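You operate a simulated robot arm through the tools that you are given. There is no shell and no other tool. Be economical: measure what you need, move in short steps, check, and stop when the job is done.

Carry out the task below with a simulated two-armed robot. There is one attempt and no reset: what you move stays moved.

JOB
Put the 25 mm hose clip from the top of the crate table on top of the white cartridge and the 32 mm hose clip on top of the green pad. Pick up the red bin from the grey table top with one hand, pass it to the other hand and put it on the shelf under the steel table. Any order will do.

It is judged by the outcome, as a careful person would: the job done as asked, and still so three seconds after it is handed in. It fails if anything else is knocked over, pushed out of place, dropped, spilled or broken.

ROBOT AND FRAMES
Two 7-joint arms with two-finger parallel grippers on one trunk, on a base that drives. Base frame: it is fixed to the floor where the robot stands at the start and does not move with it; the origin is under the middle of the robot, x ahead of it, y to its left, z up; the surface under the hand at the start is at about z = 860. Units: mm, rad, N and s.
The left shoulder is at the start at [80, 131, 947], the right one opposite. With the tool pointing down near the work surface each hand reaches from about 400 to 860 mm from the robot's upright axis, wherever it stands, measured 20 degrees to its own side. Places, roughly: red bin [1750, -4750, 750]; shelf under the steel table [-800, -3900, 300]. Payload 1.57 kg a hand.
The tool frame of a hand sits at the grasp point between the pads (the TCP): z along the fingers, y along the line on which they close. The tips reach 30 mm beyond it. Largest opening 110 mm; finger width 24, thickness 12; the body of the gripper, 48 by 112 mm, starts 78 mm behind the TCP.
Orientation is that of the tool frame in the base frame, as [roll, pitch, yaw] about the fixed x, y, z axes, in that order (R = Rz(yaw) Ry(pitch) Rx(roll)). With the fingers straight down and closing along the base's y, the tool's x points along the base's -x, its y along +y and its z along -z.

CONTROLS
- The arms move only by the tool arm_command. It takes "left_deltas", "right_deltas" or both (then of equal length, played together; a hand with none holds still); each is one flat list of numbers, 7 for each row, row after row: the gripper command, from -1 (shut) to 1 (fully open), values between in proportion, then the shift along the tool's x, y, z in units of 25 mm (1.0 is 25 mm), then the turn, a rotation vector about the tool's x, y, z in units of 8 degrees (1.0 is 8 degrees). In form: [claw, x, y, z, wx, wy, wz, claw, x, y, z, wx, wy, wz, ...]. A call has 1 to 10 rows; each row shifts and turns the commanded pose from where the row before left it, along the tool's axes as they then stand. A call with a number of a shift or a turn outside -1 to 1 is refused whole. A row lasts 0.2 s, in which the tool goes at most 50 mm and 0.15 rad; a call with a longer step from one row to the next is refused whole, and so is a gripper value outside its range. A pose out of reach is approached as far as the arm can. The call stops where the force on the tool passes 40 N (or 10 N more than at its start, if that is more) or the arm is blocked; 0.2 s more then pass. Each finger travels about 108 mm/s and halts on what it meets, pressing with about 42 N; the grip force reading is that of the motor and also rises with nothing between the fingers. The clock runs only during rows and for 0.2 s after the last one: add rows that do not move to give the fingers time. The reply holds the time, the measured pose of the TCP, the force on the tool along the base axes, the opening and the grip force, in the units named above and with some noise, with the torque about the TCP (base axes, N m) and any sound that the robot's microphone picked up.
- Cameras (640 x 400 px; columns grow to the right, rows downward): "scene" is now at [-49.3, 1.7, 1433.2]; the picture's right is [0.01, -1.00, 0.00], its down [-0.43, -0.00, -0.90] and it looks along [0.90, 0.01, -0.43] (base axes); focal length 272 px, centre (320, 200). "left" rides on the left gripper at [70, -16, -141] in its tool frame; the picture's right is [0.23, 0.97, 0.00], its down [-0.86, 0.20, -0.48] and it looks along [-0.47, 0.11, 0.88] (tool axes); focal length 222 px, centre (320, 200). "right" rides on the right gripper at [70, 16, -141] in its tool frame; the picture's right is [-0.23, 0.97, 0.00], its down [-0.86, -0.20, -0.48] and it looks along [-0.47, -0.11, 0.88] (tool axes); focal length 222 px, centre (320, 200). There is no depth. A picture from a camera that has moved, and an enlarged one, comes with that camera's place and axes in the base frame and with its lens.
- camera(camera): a new picture of that camera. The clock stands still meanwhile.
- drive_base(legs): drives the robot by 1 to 6 legs, each [ahead, left, turn to the left] in mm, mm and rad, along the robot's own axes; the way and the turn of a leg run together, so that a leg with both is an arc; at most 1500 mm and 3.142 rad a leg. The arms and the cameras ride along, it lands a little off, and it stops where it bumps. It gives what a move gives.
- aim_head(pan, tilt): turns the head with the scene camera to pan (to the left, within 1.902 rad either way) and tilt (down, from -0.506 to 1.204), counted from straight ahead of the robot. It gives what a move gives.
- enlarge(camera, box): a new picture of the part [left, top, right, bottom] of that camera's present view, enlarged. The clock stands still meanwhile.
- sign_off(): hands the job in; it is judged then, once.

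Go step by step. Nothing tells you exact positions but the pictures and the camera data: compare them with the known pose of the tool, close in by small moves and look again before you grip or let go. The budget is 165 turns and 122 pictures, counting those below and the enlarged ones. Unless the task says otherwise, let go and move clear before handing in, and close with one line.

The tools are called after "Emit:" as name(argument=value, ...) on one line, values as JSON. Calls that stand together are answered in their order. arm_command: Moves the arms, as the interface text tells. Its arguments: {"type":"object","properties":{"left_deltas":{"type":"array"},"right_deltas":{"type":"array"}},"required":[]} The other tools are called the same way: drive_base (legs) drives the base; aim_head (pan, tilt) turns the head that bears the scene camera; camera (camera) takes a picture; enlarge (camera, box) takes an enlarged picture of a part of a camera's view; sign_off () hands the job in.

At the start:

```text
time: 0.0
left_tool_pos: [505.0, 261.6, 1132.2]
left_orientation: [3.141, 0.0, 3.141]
left_contact_force: [-0.3, 0.3, -0.1]
left_wrist_torque: [0.04, 0.04, 0.02]
left_grip_width: 109.8
left_gripper_force: 0.1
right_tool_pos: [566.5, -168.2, 1169.1]
right_orientation: [-3.141, -0.001, 3.142]
right_contact_force: [-0.6, 0.5, 0.0]
right_wrist_torque: [-0.01, 0.02, 0.02]
right_grip_width: 110.0
right_gripper_force: 0.0
robot x, y, heading: [-0.5, 0.1, -0.002]
head pan, tilt: [0.01, 0.449]
```

scene: 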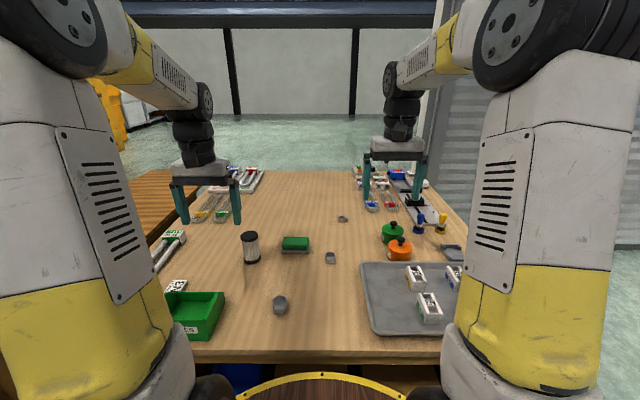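
right: 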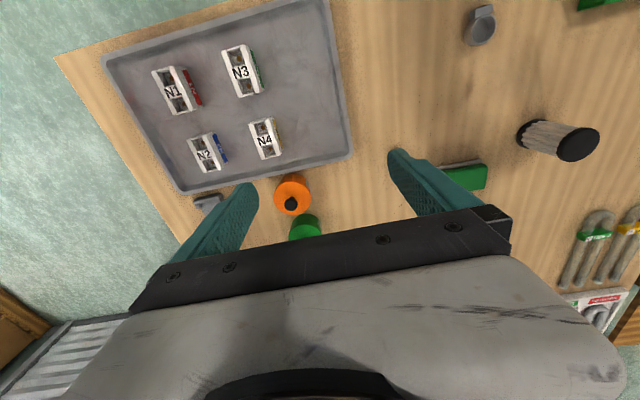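
left: 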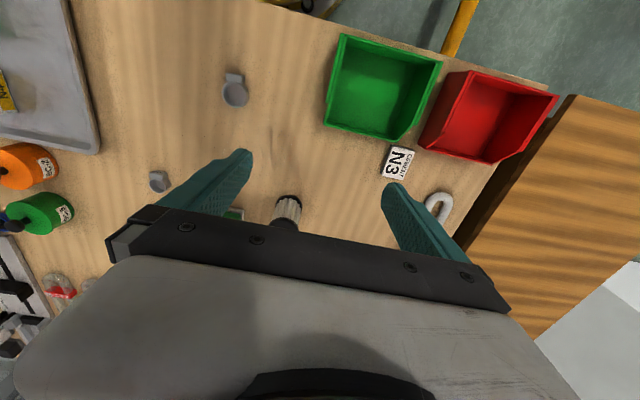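

I see a wooden table with several small grey clips, a white cartridge and a green pad. I'll look closer at the clips before moving, and look around for other tables.

Emit:
enlarge(camera="scene", box=[220, 200, 380, 320])

Emit:
enlarge(camera="left", box=[120, 50, 340, 220])

Emit:
aim_head(pan=1.0, tilt=0.45)

Emit:
camera(camera="scene")

```text
3.33 times, centred on (300, 260) of scene
camera zoom: at [-49.3, 1.7, 1433.2], right [0.01, -1.0, 0.0], down [-0.43, 0.0, -0.9], along [0.9, 0.01, -0.43], focal length 906 px, centre (387, 0)
```

zoom: 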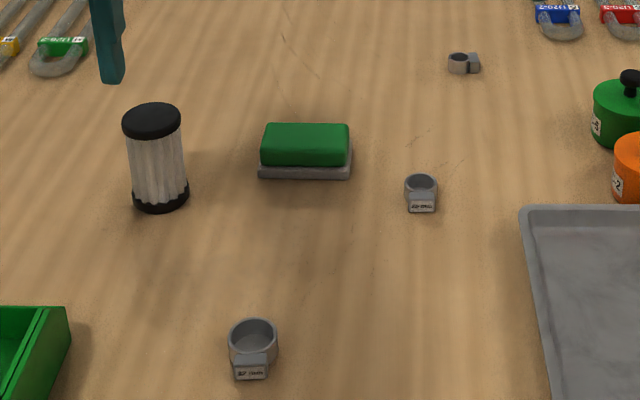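

```text
2.35 times, centred on (230, 135) of left
camera zoom: at [434.9, 243.4, 1274.1], right [-0.23, 0.97, 0.0], down [0.86, 0.2, 0.48], along [0.47, 0.11, -0.88], focal length 523 px, centre (532, 353)
```

zoom: 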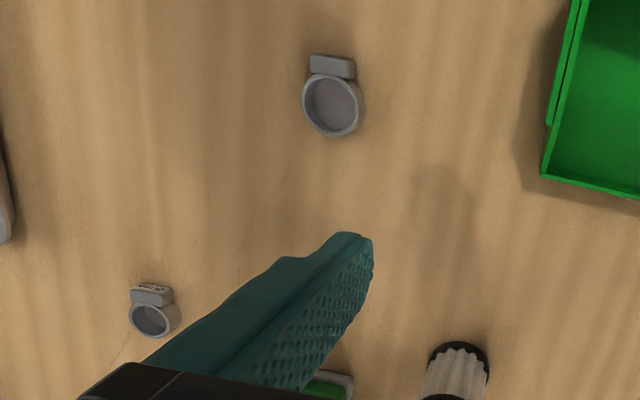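

```text
time: 1.3
left_tool_pos: [505.2, 259.9, 1133.4]
left_orientation: [-3.14, 0.0, 3.141]
left_contact_force: [0.0, -0.7, -0.5]
left_wrist_torque: [-0.02, -0.02, 0.02]
left_grip_width: 109.9
left_gripper_force: 0.0
right_tool_pos: [566.3, -167.3, 1168.8]
right_orientation: [3.141, -0.001, -3.141]
right_contact_force: [0.3, 0.5, -0.5]
right_wrist_torque: [0.02, -0.01, -0.02]
right_grip_width: 109.9
right_gripper_force: 0.1
robot x, y, heading: [-0.3, 2.9, -0.003]
head pan, tilt: [1.0, 0.45]
```

```text
116 pictures are left
camera scene: at [-91.5, 78.1, 1433.0], right [0.84, -0.54, 0.0], down [-0.24, -0.37, -0.9], along [0.49, 0.76, -0.44], focal length 272 px, centre (320, 200)
```

scene: 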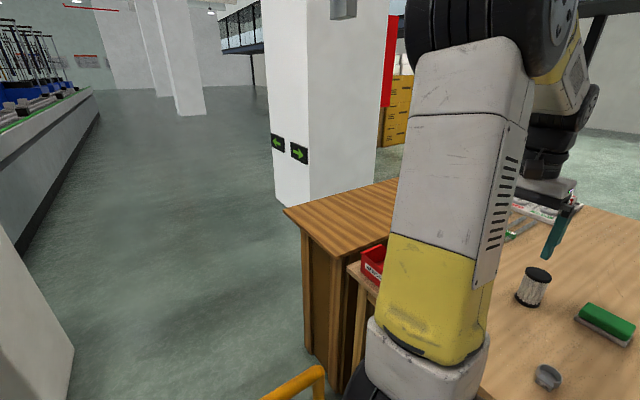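

The left side has a brown cabinet and a corridor. I'll look right and behind for the crate table, grey and steel tables.

Emit:
aim_head(pan=-1.0, tilt=0.35)

Emit:
camera(camera="scene")

Emit:
aim_head(pan=-1.9, tilt=0.25)

Emit:
camera(camera="scene")

Emit:
aim_head(pan=0.01, tilt=0.75)

Emit:
camera(camera="scene")

```text
time: 3.2
left_tool_pos: [504.1, 259.7, 1133.2]
left_orientation: [3.14, -0.001, 3.141]
left_contact_force: [0.3, -1.1, -0.4]
left_wrist_torque: [-0.01, 0.05, 0.01]
left_grip_width: 110.2
left_gripper_force: 0.1
right_tool_pos: [567.2, -167.7, 1168.7]
right_orientation: [3.141, 0.0, -3.141]
right_contact_force: [0.3, -0.5, 0.2]
right_wrist_torque: [-0.01, -0.04, 0.0]
right_grip_width: 110.1
right_gripper_force: 0.0
robot x, y, heading: [-1.2, -3.2, -0.003]
head pan, tilt: [-1.0, 0.351]
```

```text
115 pictures are left
camera scene: at [-90.9, -77.5, 1442.2], right [-0.84, -0.54, 0.0], down [-0.19, 0.29, -0.94], along [0.51, -0.79, -0.34], focal length 272 px, centre (320, 200)
```

scene: 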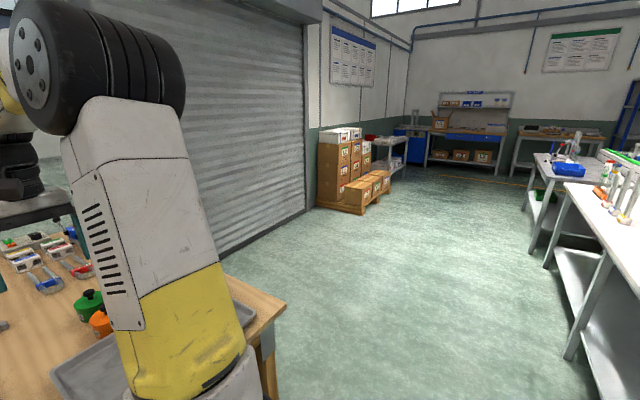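

```text
time: 4.4
left_tool_pos: [504.1, 261.2, 1132.0]
left_orientation: [-3.14, -0.001, -3.14]
left_contact_force: [0.0, -0.4, -1.2]
left_wrist_torque: [0.03, -0.02, -0.01]
left_grip_width: 110.1
left_gripper_force: 0.0
right_tool_pos: [565.2, -167.8, 1169.2]
right_orientation: [-3.141, 0.0, 3.141]
right_contact_force: [-0.7, 0.3, -0.4]
right_wrist_torque: [0.03, 0.01, -0.01]
right_grip_width: 110.0
right_gripper_force: 0.1
robot x, y, heading: [1.5, -3.6, -0.002]
head pan, tilt: [-1.901, 0.25]
```

```text
114 pictures are left
camera scene: at [-171.4, -87.6, 1451.7], right [-0.95, 0.32, 0.0], down [0.08, 0.23, -0.97], along [-0.31, -0.92, -0.25], focal length 272 px, centre (320, 200)
```

scene: 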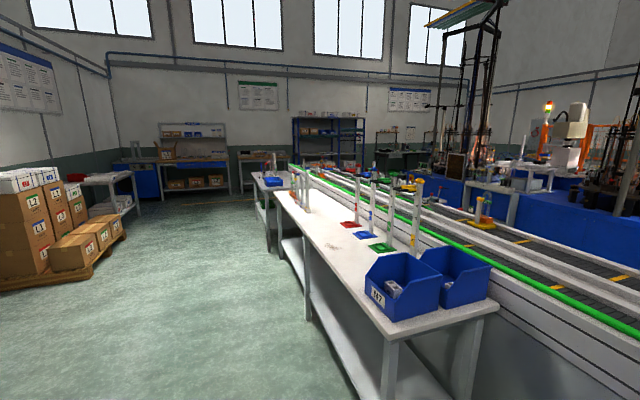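

```text
time: 6.3
left_tool_pos: [504.7, 260.5, 1133.2]
left_orientation: [-3.141, 0.002, 3.141]
left_contact_force: [-0.3, -0.4, -0.2]
left_wrist_torque: [-0.02, 0.01, -0.05]
left_grip_width: 109.9
left_gripper_force: 0.0
right_tool_pos: [566.8, -167.0, 1169.0]
right_orientation: [-3.141, -0.001, -3.141]
right_contact_force: [0.5, 0.5, 0.5]
right_wrist_torque: [0.04, 0.03, 0.02]
right_grip_width: 110.2
right_gripper_force: 0.1
robot x, y, heading: [-2.2, 3.4, 0.003]
head pan, tilt: [0.01, 0.75]
```

```text
113 pictures are left
camera scene: at [-58.4, 1.6, 1406.6], right [0.01, -1.0, 0.0], down [-0.68, -0.01, -0.73], along [0.73, 0.01, -0.68], focal length 272 px, centre (320, 200)
```

scene: 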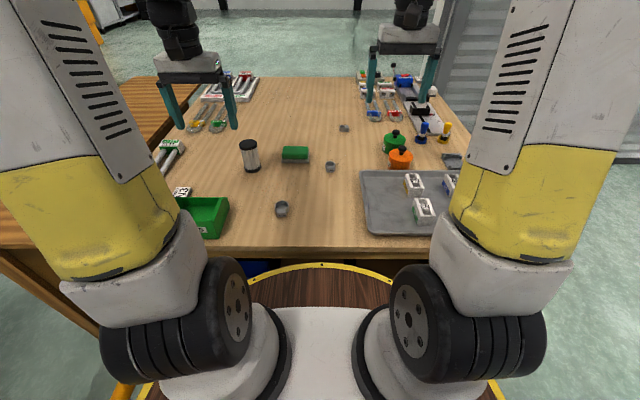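

The table before me holds three clips of differing size with labels. I'll enlarge each to read the labels.

Emit:
enlarge(camera="scene", box=[266, 194, 298, 222])

Emit:
enlarge(camera="scene", box=[320, 155, 342, 175])

Emit:
enlarge(camera="scene", box=[330, 117, 360, 140])

```text
14.29 times, centred on (282, 208) of scene
camera zoom: at [-58.4, 1.6, 1406.6], right [0.01, -1.0, 0.0], down [-0.68, -0.01, -0.73], along [0.73, 0.01, -0.68], focal length 3883 px, centre (863, 86)
```

zoom: 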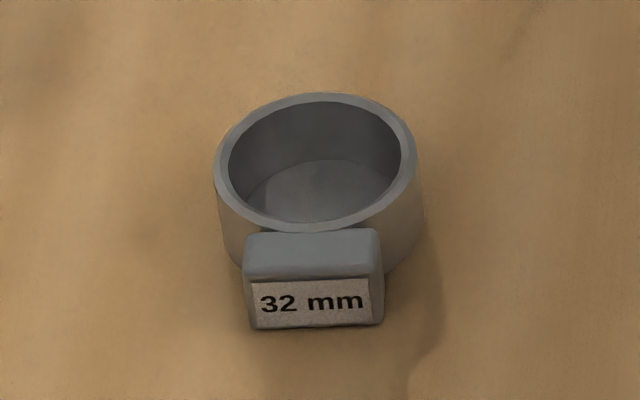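

```text
16.00 times, centred on (331, 165) of scene
camera zoom: at [-58.4, 1.6, 1406.6], right [0.01, -1.0, 0.0], down [-0.68, -0.01, -0.73], along [0.73, 0.01, -0.68], focal length 4349 px, centre (144, 760)
```

zoom: 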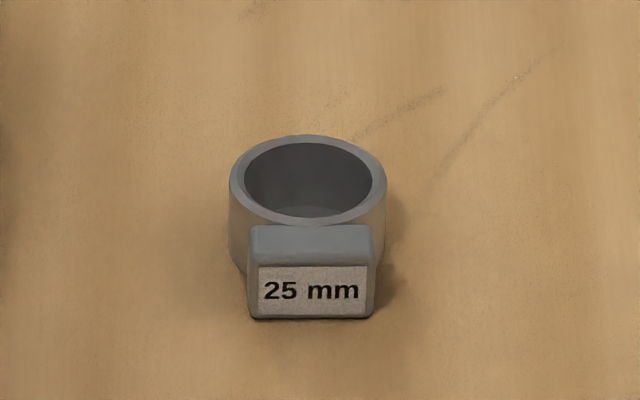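

```text
16.00 times, centred on (345, 128) of scene
camera zoom: at [-58.4, 1.6, 1406.6], right [0.01, -1.0, 0.0], down [-0.68, -0.01, -0.73], along [0.73, 0.01, -0.68], focal length 4349 px, centre (-80, 1344)
```

zoom: 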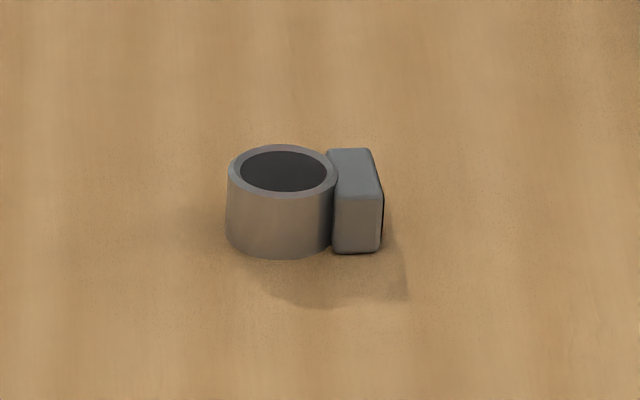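

The front clip is "32 mm" (about [484,115], ring 39 mm) and the middle one "25 mm" (about [683,-23], ring 33 mm). I move the left hand above the 32 mm clip with a partially closed gripper.

Emit:
arm_command(left_deltas=[0.2, 0.12, -0.83, 0.9, 0, 0, 0, 0.2, 0.12, -0.83, 0.99, 0, 0, 0, 0.2, 0.12, -0.83, 0.99, 0, 0, 0, 0.2, 0.12, -0.83, 0.99, 0, 0, 0, 0.2, 0.12, -0.83, 0.99, 0, 0, 0, 0.2, 0.12, -0.83, 0.99, 0, 0, 0, 0.2, 0.12, -0.83, 0.99, 0, 0, 0, 0.2, 0, 0, 0, 0, 0, 0])

Emit:
camera(camera="left")

Emit:
camera(camera="scene")

```text
time: 8.1
left_tool_pos: [485.9, 111.5, 961.7]
left_orientation: [-3.141, 0.0, 3.141]
left_contact_force: [-0.3, -0.6, -0.2]
left_wrist_torque: [0.0, 0.0, 0.04]
left_grip_width: 65.7
left_gripper_force: 0.1
right_tool_pos: [567.7, -168.7, 1169.5]
right_orientation: [-3.141, 0.0, -3.141]
right_contact_force: [-0.5, -0.2, -0.6]
right_wrist_torque: [-0.03, 0.01, -0.01]
right_grip_width: 109.9
right_gripper_force: 0.0
robot x, y, heading: [1.3, -0.4, 0.002]
head pan, tilt: [0.01, 0.75]
```

```text
109 pictures are left
camera left: at [415.5, 94.9, 1102.1], right [-0.23, 0.97, 0.0], down [0.86, 0.2, 0.48], along [0.47, 0.11, -0.88], focal length 222 px, centre (320, 200)
```

left: 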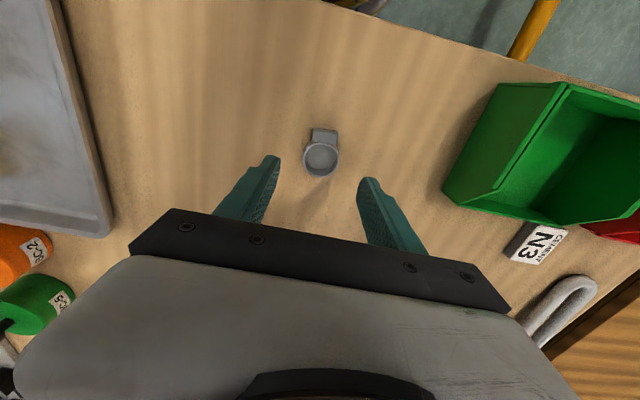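

```text
108 pictures are left
camera scene: at [-58.4, 1.7, 1406.6], right [0.01, -1.0, 0.0], down [-0.68, -0.01, -0.73], along [0.73, 0.01, -0.68], focal length 272 px, centre (320, 200)
```

scene: 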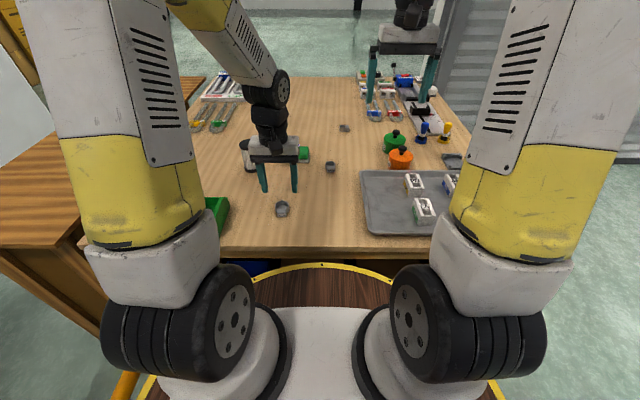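

The ring lies at about [485.6,112.4], right under the TCP. I descend and close.

Emit:
arm_command(left_deltas=[0.2, 0, 0.04, 0.9, 0, 0, 0, 0.2, 0, 0, 0.9, 0, 0, 0, 0.2, 0, 0, 0.5, 0, 0, 0, 0.2, 0, 0, 0.4, 0, 0, 0])

Emit:
camera(camera="left")

```text
time: 9.1
left_tool_pos: [483.1, 114.4, 895.9]
left_orientation: [3.14, 0.002, 3.141]
left_contact_force: [-0.3, -0.1, 0.6]
left_wrist_torque: [0.02, 0.0, 0.01]
left_grip_width: 66.1
left_gripper_force: 0.0
right_tool_pos: [566.5, -167.8, 1168.8]
right_orientation: [3.141, 0.0, 3.141]
right_contact_force: [0.4, 0.5, 0.4]
right_wrist_torque: [-0.02, 0.02, 0.0]
right_grip_width: 109.9
right_gripper_force: 0.1
robot x, y, heading: [-2.8, 1.8, 0.0]
head pan, tilt: [0.01, 0.75]
```

```text
107 pictures are left
camera left: at [413.2, 97.6, 1036.8], right [-0.23, 0.97, 0.0], down [0.86, 0.2, 0.48], along [0.47, 0.11, -0.88], focal length 222 px, centre (320, 200)
```

left: 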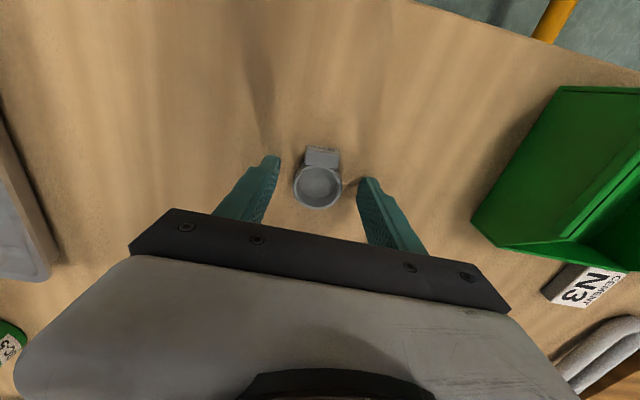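

Ring sits centred between fingertips. I lower 3 mm and close.

Emit:
arm_command(left_deltas=[0.2, 0, 0, 0.1, 0, 0, 0, -1, 0, 0, 0, 0, 0, 0, -1, 0, 0, 0, 0, 0, 0, -1, 0, 0, 0, 0, 0, 0])

Emit:
arm_command(left_deltas=[-1, 0, 0, -0.4, 0, 0, 0, -1, 0, 0, -1, 0, 0, 0, -1, 0, 0, -1, 0, 0, 0, -1, 0, 0, -1, 0, 0, 0, -1, 0, 0, 0, 0, 0, 0])

Emit:
camera(camera="left")

```text
time: 10.1
left_tool_pos: [483.0, 115.7, 892.9]
left_orientation: [-3.141, 0.0, 3.141]
left_contact_force: [0.1, 0.8, -0.6]
left_wrist_torque: [-0.02, 0.0, -0.01]
left_grip_width: 38.6
left_gripper_force: 41.7
right_tool_pos: [566.6, -168.4, 1169.4]
right_orientation: [-3.141, 0.0, 3.141]
right_contact_force: [0.1, -0.3, -0.6]
right_wrist_torque: [-0.01, -0.03, -0.01]
right_grip_width: 110.3
right_gripper_force: 0.0
robot x, y, heading: [1.3, -1.0, 0.0]
head pan, tilt: [0.01, 0.75]
```

```text
time: 11.3
left_tool_pos: [484.0, 118.8, 977.3]
left_orientation: [-3.141, 0.001, 3.141]
left_contact_force: [-0.6, -0.2, -1.0]
left_wrist_torque: [0.0, 0.01, 0.02]
left_grip_width: 38.9
left_gripper_force: 41.8
right_tool_pos: [565.9, -166.9, 1169.4]
right_orientation: [3.141, 0.001, -3.141]
right_contact_force: [-0.3, 0.1, -0.3]
right_wrist_torque: [-0.05, 0.02, 0.04]
right_grip_width: 110.0
right_gripper_force: 0.0
robot x, y, heading: [-1.5, 1.6, -0.003]
head pan, tilt: [0.01, 0.75]
```

```text
106 pictures are left
camera left: at [414.4, 100.9, 1117.8], right [-0.23, 0.97, 0.0], down [0.86, 0.2, 0.48], along [0.47, 0.11, -0.88], focal length 222 px, centre (320, 200)
```

left: 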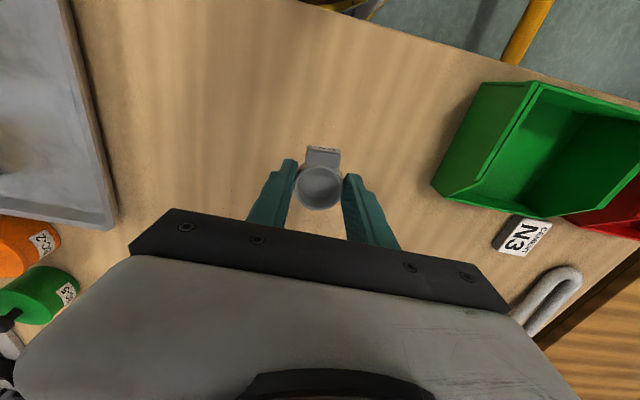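

Clip held (38.7 mm). The pad is at about [742,95], top near z 892. I move forward above it at z ≈ 980.

Emit:
arm_command(left_deltas=[-1, -1, -0.08, 0, 0, 0, 0, -1, -1, -0.08, 0, 0, 0, 0, -1, -1, -0.08, 0, 0, 0, 0, -1, -1, -0.08, 0, 0, 0, 0, -1, -1, -0.08, 0, 0, 0, 0, -1, -1, -0.08, 0, 0, 0, 0, -1, -1, -0.08, 0, 0, 0, 0, -1, -1, -0.08, 0, 0, 0, 0, -1, -1, -0.08, 0, 0, 0, 0, -1, -1, -0.08, 0, 0, 0, 0])

Emit:
camera(camera="left")

Emit:
enlarge(camera="scene", box=[220, 90, 380, 190])

```text
time: 13.5
left_tool_pos: [732.9, 97.0, 976.5]
left_orientation: [3.14, 0.001, 3.142]
left_contact_force: [-0.5, -0.7, 0.1]
left_wrist_torque: [-0.03, -0.04, 0.01]
left_grip_width: 38.4
left_gripper_force: 42.2
right_tool_pos: [565.7, -166.9, 1168.3]
right_orientation: [3.141, 0.0, -3.14]
right_contact_force: [-0.9, 0.3, 0.4]
right_wrist_torque: [-0.01, -0.06, 0.01]
right_grip_width: 110.0
right_gripper_force: 0.1
robot x, y, heading: [-0.1, -0.1, 0.001]
head pan, tilt: [0.01, 0.75]
```

```text
105 pictures are left
camera left: at [663.7, 79.7, 1117.9], right [-0.23, 0.97, 0.0], down [0.86, 0.2, 0.48], along [0.47, 0.11, -0.88], focal length 222 px, centre (320, 200)
```

left: 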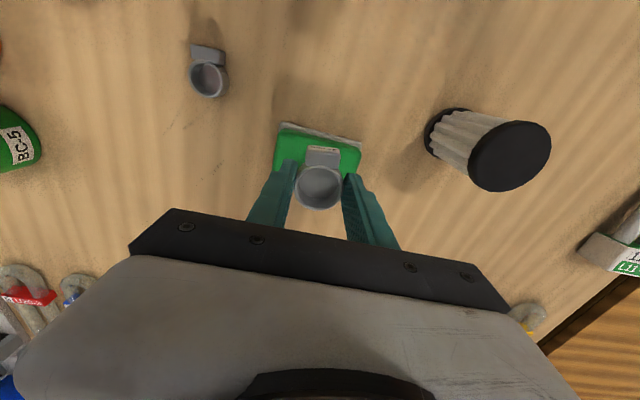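

```text
4.00 times, centred on (300, 140) of scene
camera zoom: at [-58.6, 1.7, 1406.6], right [0.01, -1.0, 0.0], down [-0.68, -0.01, -0.73], along [0.73, 0.01, -0.68], focal length 1087 px, centre (400, 440)
```

zoom: 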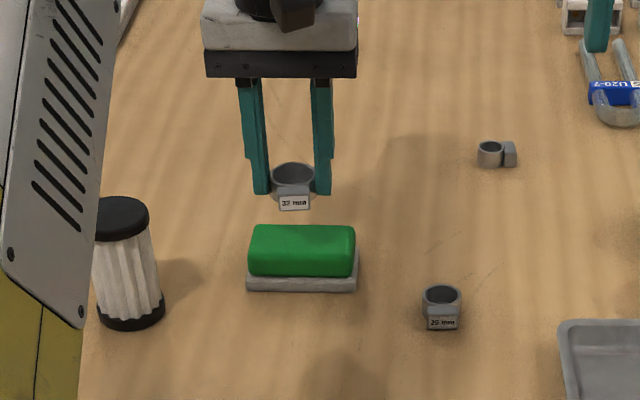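

The pad lies directly ahead-below. I move 13 mm forward, then descend to just above the pad.

Emit:
arm_command(left_deltas=[-1, -0.52, -0.1, 0, 0, 0, 0, -1, 0, 0, 0.8, 0, 0, 0, -1, 0, 0, 0.8, 0, 0, 0, -1, 0, 0, 0, 0, 0, 0])

Emit:
enlarge(camera="scene", box=[250, 110, 350, 172])

Emit:
camera(camera="left")

```text
time: 14.5
left_tool_pos: [742.4, 93.4, 935.3]
left_orientation: [3.141, 0.001, -3.141]
left_contact_force: [0.2, -0.4, -0.6]
left_wrist_torque: [0.01, -0.01, -0.01]
left_grip_width: 38.2
left_gripper_force: 41.7
right_tool_pos: [567.3, -168.2, 1169.0]
right_orientation: [3.14, 0.001, 3.14]
right_contact_force: [0.4, -0.4, 0.0]
right_wrist_torque: [0.03, -0.04, -0.02]
right_grip_width: 109.6
right_gripper_force: 0.0
robot x, y, heading: [-2.0, -2.6, 0.002]
head pan, tilt: [0.01, 0.75]
```

```text
6.40 times, centred on (300, 141) of scene
camera zoom: at [-58.3, 1.6, 1406.6], right [0.01, -1.0, 0.0], down [-0.68, -0.01, -0.73], along [0.73, 0.01, -0.68], focal length 1740 px, centre (448, 578)
```

zoom: 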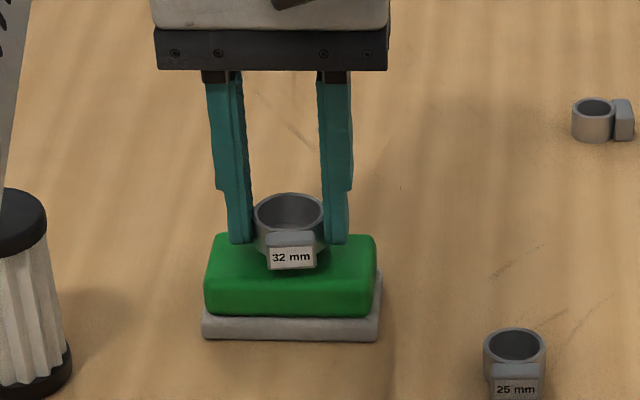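

```text
102 pictures are left
camera left: at [674.0, 76.6, 1077.0], right [-0.23, 0.97, 0.0], down [0.86, 0.2, 0.48], along [0.47, 0.11, -0.88], focal length 222 px, centre (320, 200)
```

left: 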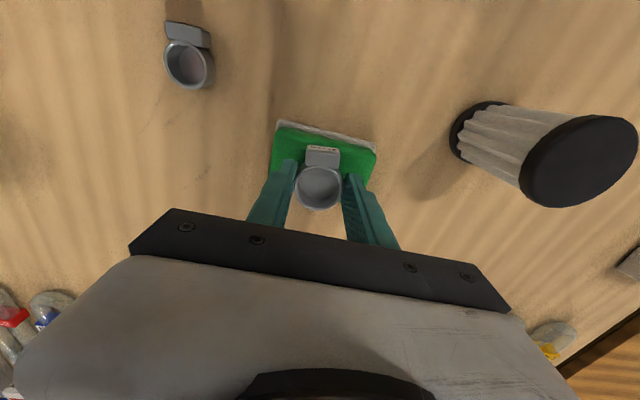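

Clip is centred over the pad, a little above it. I lower in small steps watching the force.

Emit:
arm_command(left_deltas=[-1, 0, 0, 0.16, 0, 0, 0, -1, 0, 0, 0, 0, 0, 0])

Emit:
arm_command(left_deltas=[-1, 0, 0, 0.12, 0, 0, 0, -1, 0, 0, 0, 0, 0, 0])

Emit:
enlarge(camera="scene", box=[250, 110, 350, 172])

```text
time: 15.1
left_tool_pos: [743.6, 93.6, 933.5]
left_orientation: [-3.141, 0.0, 3.141]
left_contact_force: [-0.2, -0.9, -1.0]
left_wrist_torque: [-0.02, 0.01, -0.01]
left_grip_width: 38.2
left_gripper_force: 42.5
right_tool_pos: [566.2, -168.2, 1168.4]
right_orientation: [-3.141, 0.0, -3.141]
right_contact_force: [-0.8, 0.2, -0.3]
right_wrist_torque: [-0.01, -0.02, -0.02]
right_grip_width: 109.9
right_gripper_force: 0.0
robot x, y, heading: [-3.7, -2.5, 0.004]
head pan, tilt: [0.01, 0.75]
```

```text
time: 15.7
left_tool_pos: [743.2, 93.5, 928.9]
left_orientation: [-3.141, -0.002, 3.141]
left_contact_force: [0.4, -0.9, 1.5]
left_wrist_torque: [0.02, 0.01, -0.01]
left_grip_width: 38.3
left_gripper_force: 41.4
right_tool_pos: [565.8, -168.3, 1168.4]
right_orientation: [-3.141, 0.0, -3.142]
right_contact_force: [0.7, -0.6, -0.1]
right_wrist_torque: [-0.01, 0.01, 0.0]
right_grip_width: 109.9
right_gripper_force: 0.1
robot x, y, heading: [0.6, 2.8, 0.0]
head pan, tilt: [0.01, 0.75]
```

```text
6.40 times, centred on (300, 141) of scene
camera zoom: at [-58.3, 1.6, 1406.6], right [0.01, -1.0, 0.0], down [-0.68, -0.01, -0.73], along [0.73, 0.01, -0.68], focal length 1740 px, centre (448, 578)
```

zoom: 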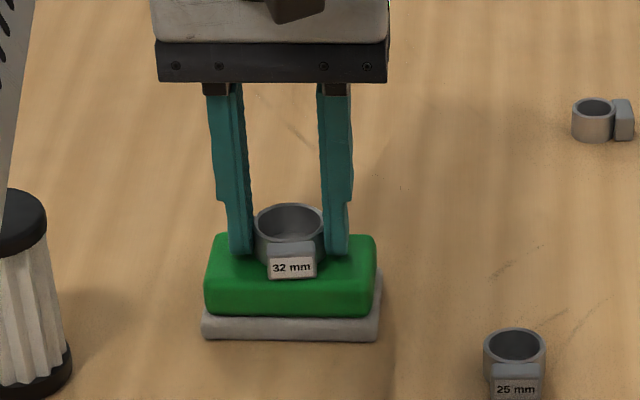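

Perhaps the first contact (force 1.5 N). I go down in 1–2 mm steps for a clear reading.

Emit:
arm_command(left_deltas=[-1, 0, 0, 0.06, 0, 0, 0, -1, 0, 0, 0, 0, 0, 0])

Emit:
arm_command(left_deltas=[-1, 0, 0, 0.06, 0, 0, 0, -1, 0, 0, 0, 0, 0, 0])

```text
time: 16.3
left_tool_pos: [745.0, 94.1, 928.5]
left_orientation: [-3.141, 0.002, -3.141]
left_contact_force: [-2.6, 1.8, 12.0]
left_wrist_torque: [0.06, 0.22, 0.01]
left_grip_width: 38.5
left_gripper_force: 42.0
right_tool_pos: [566.9, -167.2, 1169.0]
right_orientation: [-3.142, -0.001, 3.141]
right_contact_force: [-0.2, -0.1, 0.1]
right_wrist_torque: [-0.03, 0.06, 0.01]
right_grip_width: 109.9
right_gripper_force: 0.1
robot x, y, heading: [3.0, 0.1, -0.001]
head pan, tilt: [0.01, 0.75]
```

```text
time: 16.9
left_tool_pos: [744.9, 93.0, 928.3]
left_orientation: [-3.141, 0.004, -3.141]
left_contact_force: [-6.5, 4.9, 29.0]
left_wrist_torque: [0.17, 0.51, -0.03]
left_grip_width: 38.4
left_gripper_force: 41.4
right_tool_pos: [564.4, -168.7, 1169.6]
right_orientation: [-3.141, 0.0, 3.141]
right_contact_force: [-0.1, -0.6, 0.3]
right_wrist_torque: [-0.03, 0.03, 0.02]
right_grip_width: 109.8
right_gripper_force: 0.1
robot x, y, heading: [-1.0, -2.3, 0.001]
head pan, tilt: [0.01, 0.75]
```

Contact is firm; I back off about 3 mm to a light touch, open slightly and rise.

Emit:
arm_command(left_deltas=[-1, 0, 0, -0.1, 0, 0, 0, -1, 0, 0, 0, 0, 0, 0])

Emit:
arm_command(left_deltas=[-0.1, 0, 0, 0, 0, 0, 0, 0.2, 0, 0, 0, 0, 0, 0, 0.2, 0, 0, 0, 0, 0, 0, 0.2, 0, 0, -0.8, 0, 0, 0, 0.2, 0, 0, -1, 0, 0, 0, 0.2, 0, 0, -1, 0, 0, 0, 0.2, 0, 0, 0, 0, 0, 0])

Emit:
enlarge(camera="scene", box=[220, 90, 380, 190])

```text
time: 17.5
left_tool_pos: [745.5, 93.1, 928.2]
left_orientation: [-3.141, 0.003, 3.141]
left_contact_force: [1.7, 4.0, 20.4]
left_wrist_torque: [0.18, 0.07, -0.01]
left_grip_width: 38.3
left_gripper_force: 42.1
right_tool_pos: [566.5, -168.4, 1170.6]
right_orientation: [3.14, 0.0, -3.14]
right_contact_force: [0.0, 0.3, -0.4]
right_wrist_torque: [-0.01, 0.03, 0.0]
right_grip_width: 110.0
right_gripper_force: 0.1
robot x, y, heading: [2.6, 0.3, 0.001]
head pan, tilt: [0.01, 0.75]
```

```text
time: 19.1
left_tool_pos: [745.5, 93.7, 998.5]
left_orientation: [3.141, 0.002, -3.14]
left_contact_force: [-0.1, 0.4, -0.5]
left_wrist_torque: [-0.02, -0.03, 0.01]
left_grip_width: 66.2
left_gripper_force: 0.1
right_tool_pos: [566.9, -168.1, 1168.8]
right_orientation: [-3.141, 0.001, -3.141]
right_contact_force: [0.8, -0.4, 0.5]
right_wrist_torque: [0.01, -0.01, -0.02]
right_grip_width: 110.1
right_gripper_force: 0.1
robot x, y, heading: [1.2, -2.7, 0.002]
head pan, tilt: [0.01, 0.75]
```

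```text
4.00 times, centred on (300, 140) of scene
camera zoom: at [-58.3, 1.7, 1406.6], right [0.01, -1.0, 0.0], down [-0.68, -0.01, -0.73], along [0.73, 0.01, -0.68], focal length 1087 px, centre (400, 440)
```

zoom: 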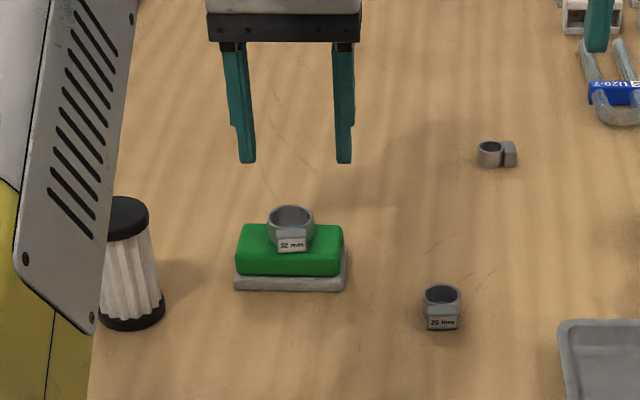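

The 32 mm clip stands on the pad (the pad slid about 10 mm with it as the fingers opened; I'll release more gently next time). Next I move the left hand above the 25 mm clip.

Emit:
arm_command(left_deltas=[0.2, 0.49, -0.94, 0, 0, 0, 0, 0.2, 0.49, -0.94, 0, 0, 0, 0, 0.2, 0.49, -0.94, 0, 0, 0, 0, 0.2, 0.49, -0.94, 0, 0, 0, 0, 0.2, 0.49, -0.94, 0.6, 0, 0, 0, 0.2, 0, 0, 0.9, 0, 0, 0, 0.2, 0, 0, 0, 0, 0, 0])

Emit:
camera(camera="left")

```text
time: 20.7
left_tool_pos: [685.0, -24.6, 961.1]
left_orientation: [-3.14, 0.0, 3.14]
left_contact_force: [0.0, -0.5, 0.2]
left_wrist_torque: [0.01, 0.04, 0.01]
left_grip_width: 65.8
left_gripper_force: 0.0
right_tool_pos: [566.7, -168.5, 1169.0]
right_orientation: [-3.141, -0.001, 3.14]
right_contact_force: [-0.9, -0.6, -0.4]
right_wrist_torque: [-0.01, 0.01, 0.03]
right_grip_width: 110.0
right_gripper_force: 0.1
robot x, y, heading: [-0.6, 2.4, -0.0]
head pan, tilt: [0.01, 0.75]
```

```text
99 pictures are left
camera left: at [614.4, -41.6, 1102.0], right [-0.23, 0.97, 0.0], down [0.86, 0.2, 0.48], along [0.47, 0.11, -0.88], focal length 222 px, centre (320, 200)
```

left: 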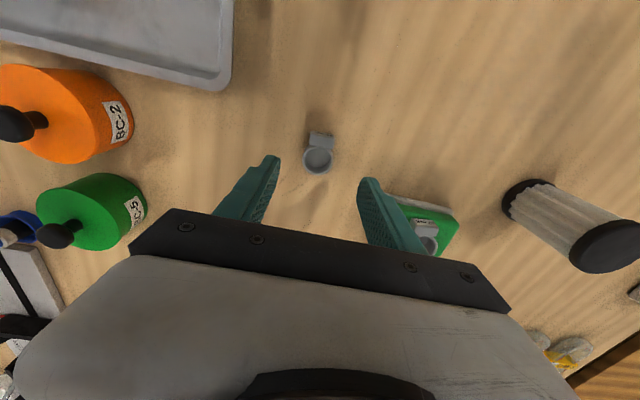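

Clip is at about [687,-26]. I descend to TCP z ≈ 898, slightly higher on the clip than before, and close.

Emit:
arm_command(left_deltas=[0.2, -0.08, -0.06, 0.9, 0, 0, 0, 0.2, 0, 0, 0.9, 0, 0, 0, 0.2, 0, 0, 0.7, 0, 0, 0, 0.2, 0, 0, 0, 0, 0, 0])

Emit:
camera(camera="left")

```text
time: 21.7
left_tool_pos: [686.8, -26.4, 901.1]
left_orientation: [3.141, 0.001, -3.141]
left_contact_force: [0.4, 0.7, -0.2]
left_wrist_torque: [0.0, 0.0, 0.0]
left_grip_width: 65.9
left_gripper_force: 0.1
right_tool_pos: [567.3, -167.7, 1168.4]
right_orientation: [-3.142, -0.001, -3.141]
right_contact_force: [0.2, 0.0, 1.0]
right_wrist_torque: [0.01, -0.02, 0.03]
right_grip_width: 110.0
right_gripper_force: 0.0
robot x, y, heading: [4.1, -1.3, 0.003]
head pan, tilt: [0.01, 0.75]
```

```text
98 pictures are left
camera left: at [617.4, -43.5, 1042.1], right [-0.23, 0.97, 0.0], down [0.86, 0.2, 0.48], along [0.47, 0.11, -0.88], focal length 222 px, centre (320, 200)
```

left: 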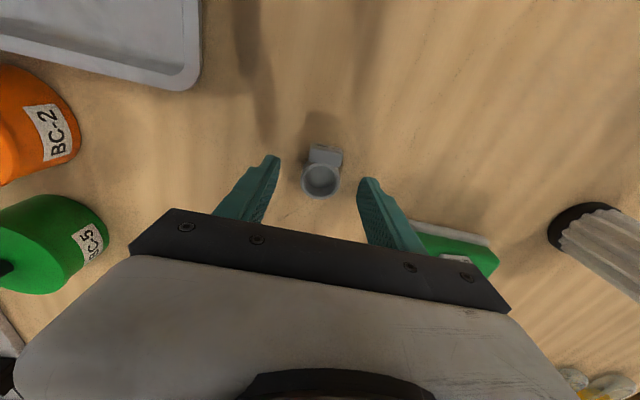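

Well centred. Lower 2 mm, close and lift high to clear the cartridge.

Emit:
arm_command(left_deltas=[0.2, 0, 0, 0.08, 0, 0, 0, -1, 0, 0, 0, 0, 0, 0, -1, 0, 0, 0, 0, 0, 0, -1, 0, 0, 0, 0, 0, 0])

Emit:
arm_command(left_deltas=[-1, 0, 0, -0.5, 0, 0, 0, -1, 0, 0, -1, 0, 0, 0, -1, 0, 0, -1, 0, 0, 0, -1, 0, 0, -1, 0, 0, 0, -1, 0, 0, -1, 0, 0, 0, -1, 0, 0, -1, 0, 0, 0, -1, 0, 0, -1, 0, 0, 0, -1, 0, 0, 0, 0, 0, 0])

Emit:
enlarge(camera="scene", box=[220, 90, 380, 190])

```text
time: 22.7
left_tool_pos: [686.5, -26.2, 897.3]
left_orientation: [-3.141, 0.001, -3.141]
left_contact_force: [0.1, 0.1, 0.2]
left_wrist_torque: [-0.03, 0.0, 0.03]
left_grip_width: 31.4
left_gripper_force: 40.4
right_tool_pos: [566.2, -168.1, 1169.1]
right_orientation: [3.141, -0.001, -3.14]
right_contact_force: [0.1, 0.0, -0.6]
right_wrist_torque: [-0.01, 0.0, -0.02]
right_grip_width: 110.0
right_gripper_force: 0.1
robot x, y, heading: [-1.9, -0.3, -0.001]
head pan, tilt: [0.01, 0.75]
```

```text
time: 24.5
left_tool_pos: [687.9, -23.4, 1059.5]
left_orientation: [-3.141, 0.0, -3.141]
left_contact_force: [-0.5, -0.4, -0.6]
left_wrist_torque: [0.03, -0.02, 0.03]
left_grip_width: 31.3
left_gripper_force: 39.6
right_tool_pos: [565.2, -167.4, 1167.6]
right_orientation: [-3.141, -0.001, -3.141]
right_contact_force: [0.3, -0.4, -0.2]
right_wrist_torque: [0.0, 0.0, 0.0]
right_grip_width: 110.0
right_gripper_force: 0.0
robot x, y, heading: [2.1, 0.4, 0.002]
head pan, tilt: [0.01, 0.75]
```

```text
4.00 times, centred on (300, 140) of scene
camera zoom: at [-58.3, 1.6, 1406.6], right [0.01, -1.0, 0.0], down [-0.68, -0.01, -0.73], along [0.73, 0.01, -0.68], focal length 1087 px, centre (400, 440)
```

zoom: 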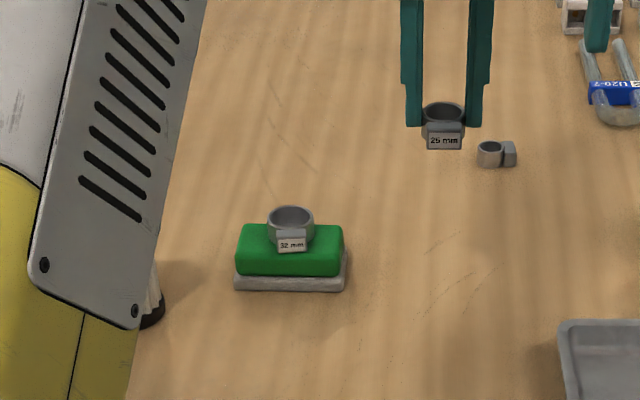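

25 mm clip held. I move it left at z 1059 toward above the cartridge near [684,234].

Emit:
arm_command(left_deltas=[-1, 0, 1, 0, 0, 0, 0, -1, 0, 1, 0, 0, 0, 0, -1, 0, 1, 0, 0, 0, 0, -1, 0, 1, 0, 0, 0, 0, -1, 0, 1, 0, 0, 0, 0, -1, 0, 1, 0, 0, 0, 0, -1, 0, 1, 0, 0, 0, 0, -1, 0, 1, 0, 0, 0, 0, -1, 0, 1, 0, 0, 0, 0, -1, 0, 1, 0, 0, 0, 0])

Emit:
camera(camera="left")

Emit:
camera(camera="right")

Emit:
camera(camera="scene")

```text
time: 26.7
left_tool_pos: [689.7, 222.6, 1060.6]
left_orientation: [-3.141, -0.001, 3.141]
left_contact_force: [0.4, 0.6, -0.7]
left_wrist_torque: [0.05, -0.04, -0.01]
left_grip_width: 31.1
left_gripper_force: 40.1
right_tool_pos: [566.6, -167.6, 1168.6]
right_orientation: [3.141, 0.0, 3.141]
right_contact_force: [-0.3, -0.2, 0.1]
right_wrist_torque: [0.04, 0.01, 0.0]
right_grip_width: 110.1
right_gripper_force: 0.0
robot x, y, heading: [1.5, -1.6, -0.002]
head pan, tilt: [0.01, 0.75]
```

```text
96 pictures are left
camera left: at [619.4, 205.5, 1201.9], right [-0.23, 0.97, 0.0], down [0.86, 0.2, 0.48], along [0.47, 0.11, -0.88], focal length 222 px, centre (320, 200)
```

left: 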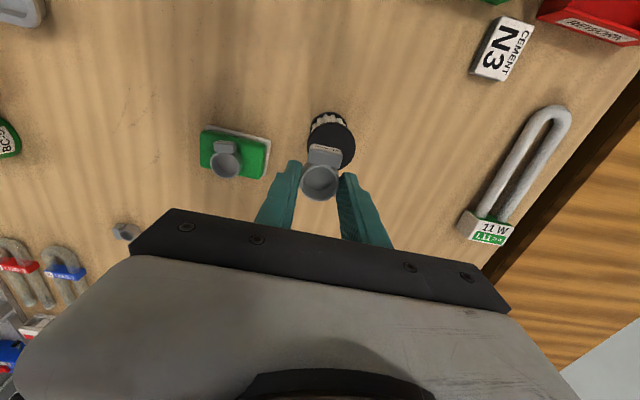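

```text
95 pictures are left
camera right: at [496.3, -152.1, 1310.3], right [0.23, 0.97, 0.0], down [0.86, -0.2, 0.48], along [0.47, -0.11, -0.88], focal length 222 px, centre (320, 200)
```

right: 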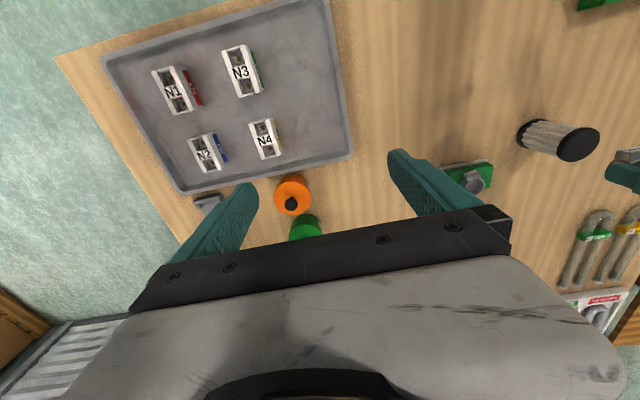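

```text
94 pictures are left
camera scene: at [-58.3, 1.5, 1406.6], right [0.01, -1.0, 0.0], down [-0.68, -0.01, -0.73], along [0.73, 0.01, -0.68], focal length 272 px, centre (320, 200)
```

scene: 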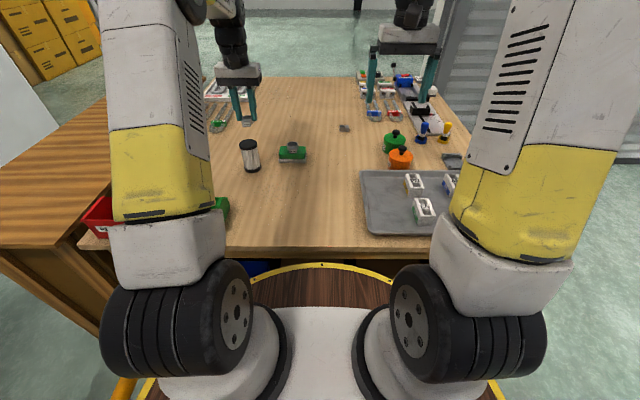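

Cap centre is near [684,231], top about z 955. I align and lower to about 15 mm above it, then check.

Emit:
arm_command(left_deltas=[-1, 0.2, 0.32, 0, 0, 0, 0, -1, 0, 0, 0.9, 0, 0, 0, -1, 0, 0, 0.7, 0, 0, 0, -1, 0, 0, 0, 0, 0, 0])

Emit:
camera(camera="left")

Emit:
enlarge(camera="scene", box=[210, 110, 290, 180])

```text
time: 27.7
left_tool_pos: [683.1, 229.8, 1018.8]
left_orientation: [-3.141, -0.001, -3.141]
left_contact_force: [-0.1, -0.3, -0.4]
left_wrist_torque: [-0.05, -0.02, -0.03]
left_grip_width: 31.3
left_gripper_force: 39.9
right_tool_pos: [566.0, -167.8, 1169.6]
right_orientation: [3.141, 0.001, 3.141]
right_contact_force: [-0.5, 0.3, 0.0]
right_wrist_torque: [0.0, -0.02, -0.02]
right_grip_width: 110.3
right_gripper_force: 0.0
robot x, y, heading: [-0.3, -2.8, -0.002]
head pan, tilt: [0.01, 0.75]
```

```text
93 pictures are left
camera left: at [613.5, 212.6, 1161.0], right [-0.23, 0.97, 0.0], down [0.86, 0.2, 0.48], along [0.47, 0.11, -0.88], focal length 222 px, centre (320, 200)
```

left: 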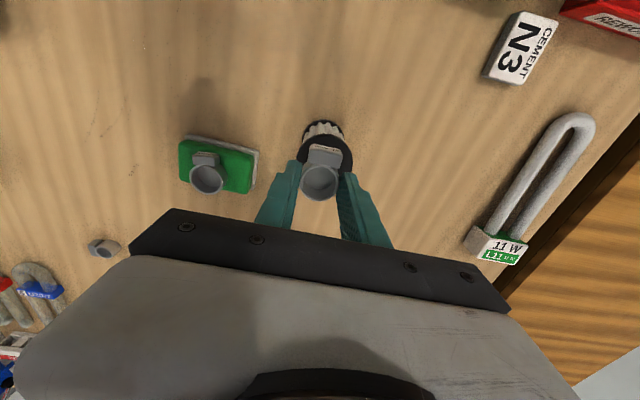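

```text
5.71 times, centred on (250, 145) of scene
camera zoom: at [-58.3, 1.7, 1406.6], right [0.01, -1.0, 0.0], down [-0.68, -0.01, -0.73], along [0.73, 0.01, -0.68], focal length 1553 px, centre (720, 514)
```

zoom: 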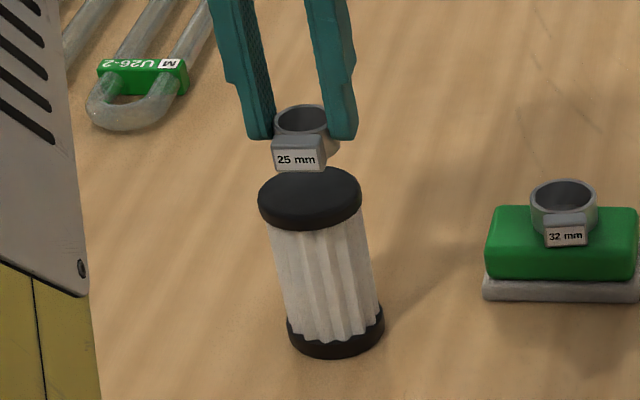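

Small correction needed: about +3 mm x, +4 mm y. I apply it and lower 15 mm.

Emit:
arm_command(left_deltas=[-1, -0.12, 0.17, 0, 0, 0, 0, -1, 0, 0, 0.6, 0, 0, 0, -1, 0, 0, 0, 0, 0, 0, -1, 0, 0, 0, 0, 0, 0])

Emit:
camera(camera="left")

Emit:
enlarge(camera="scene", box=[210, 110, 290, 180])

```text
time: 28.7
left_tool_pos: [686.1, 234.4, 1003.5]
left_orientation: [-3.14, 0.0, 3.14]
left_contact_force: [0.4, 0.3, 0.5]
left_wrist_torque: [0.0, 0.01, 0.0]
left_grip_width: 31.3
left_gripper_force: 40.4
right_tool_pos: [565.4, -168.8, 1169.4]
right_orientation: [-3.14, 0.0, 3.141]
right_contact_force: [1.4, -0.6, 0.1]
right_wrist_torque: [0.03, -0.01, 0.0]
right_grip_width: 110.1
right_gripper_force: 0.1
robot x, y, heading: [1.4, -2.4, 0.002]
head pan, tilt: [0.01, 0.75]
```

```text
91 pictures are left
camera left: at [616.2, 217.1, 1144.6], right [-0.23, 0.97, 0.0], down [0.86, 0.2, 0.48], along [0.47, 0.11, -0.88], focal length 222 px, centre (320, 200)
```

left: 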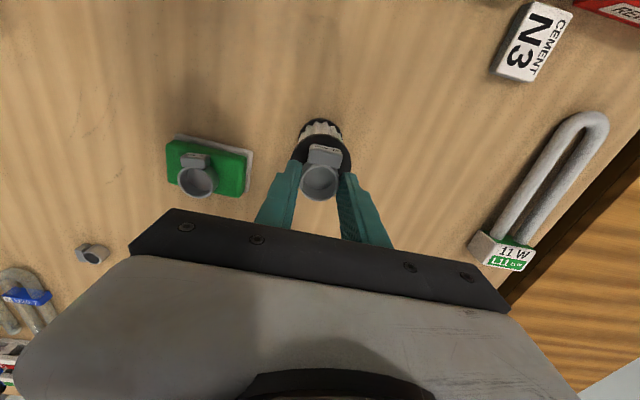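

```text
5.71 times, centred on (250, 145) of scene
camera zoom: at [-58.3, 1.7, 1406.6], right [0.01, -1.0, 0.0], down [-0.68, -0.01, -0.73], along [0.73, 0.01, -0.68], focal length 1553 px, centre (720, 514)
```

zoom: 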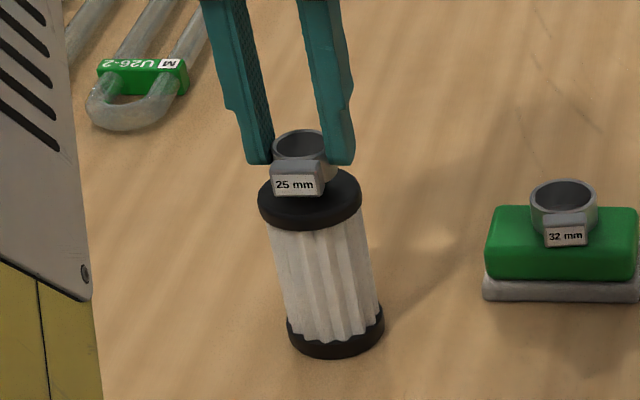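

Alignment is good. I lower in small steps until light contact.

Emit:
arm_command(left_deltas=[-1, 0, 0, 0.2, 0, 0, 0, -1, 0, 0, 0, 0, 0, 0])

Emit:
enlarge(camera="scene", box=[230, 125, 270, 155])

```text
time: 29.3
left_tool_pos: [687.1, 235.5, 998.6]
left_orientation: [3.141, 0.001, 3.142]
left_contact_force: [0.2, -0.2, -0.7]
left_wrist_torque: [0.0, -0.01, 0.01]
left_grip_width: 31.1
left_gripper_force: 40.1
right_tool_pos: [565.2, -168.4, 1169.1]
right_orientation: [3.141, 0.001, 3.141]
right_contact_force: [-0.6, 0.7, 1.3]
right_wrist_torque: [0.02, 0.01, 0.02]
right_grip_width: 110.1
right_gripper_force: 0.0
robot x, y, heading: [0.9, -0.3, 0.003]
head pan, tilt: [0.01, 0.75]
```

```text
13.33 times, centred on (250, 140) of scene
camera zoom: at [-58.3, 1.7, 1406.6], right [0.01, -1.0, 0.0], down [-0.68, -0.01, -0.73], along [0.73, 0.01, -0.68], focal length 3624 px, centre (1253, 1000)
```

zoom: 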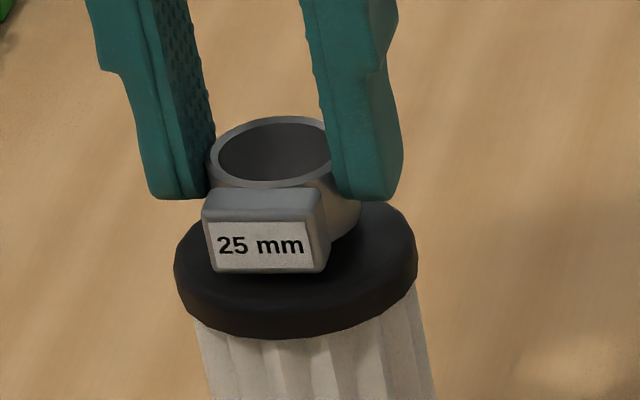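

The clip sits about 4 mm left of the cap centre; I shift right 4 mm and continue down gently.

Emit:
arm_command(left_deltas=[-1, -0.04, -0.16, 0, 0, 0, 0, -1, 0, 0, 0.08, 0, 0, 0, -1, 0, 0, 0, 0, 0, 0])

Emit:
arm_command(left_deltas=[-1, 0, 0, 0.06, 0, 0, 0, -1, 0, 0, 0, 0, 0, 0])

Emit:
enlarge(camera="scene", box=[230, 125, 270, 155])

```text
time: 30.1
left_tool_pos: [686.8, 231.2, 997.6]
left_orientation: [-3.141, -0.001, 3.141]
left_contact_force: [-0.8, 0.1, -0.1]
left_wrist_torque: [0.02, 0.03, -0.03]
left_grip_width: 31.2
left_gripper_force: 40.2
right_tool_pos: [565.7, -167.7, 1168.6]
right_orientation: [3.141, 0.001, 3.141]
right_contact_force: [0.3, 0.4, -0.7]
right_wrist_torque: [-0.05, 0.04, -0.02]
right_grip_width: 110.0
right_gripper_force: 0.1
robot x, y, heading: [0.5, 1.1, -0.005]
head pan, tilt: [0.01, 0.75]
```

```text
time: 30.7
left_tool_pos: [686.2, 232.9, 996.5]
left_orientation: [3.141, 0.0, -3.141]
left_contact_force: [-0.3, 0.5, -0.2]
left_wrist_torque: [0.02, -0.03, 0.03]
left_grip_width: 31.1
left_gripper_force: 40.1
right_tool_pos: [566.4, -167.4, 1168.6]
right_orientation: [-3.141, -0.001, -3.14]
right_contact_force: [0.2, 0.2, -1.1]
right_wrist_torque: [-0.02, -0.02, 0.02]
right_grip_width: 110.1
right_gripper_force: 0.1
robot x, y, heading: [-1.1, -1.3, -0.002]
head pan, tilt: [0.01, 0.75]
```

```text
13.33 times, centred on (250, 140) of scene
camera zoom: at [-58.3, 1.7, 1406.6], right [0.01, -1.0, 0.0], down [-0.68, -0.01, -0.73], along [0.73, 0.01, -0.68], focal length 3624 px, centre (1253, 1000)
```

zoom: 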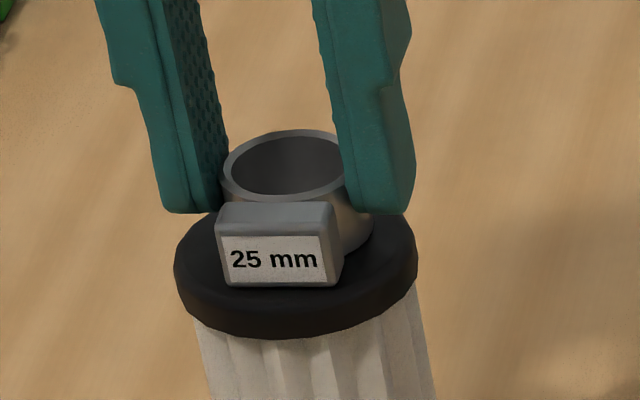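

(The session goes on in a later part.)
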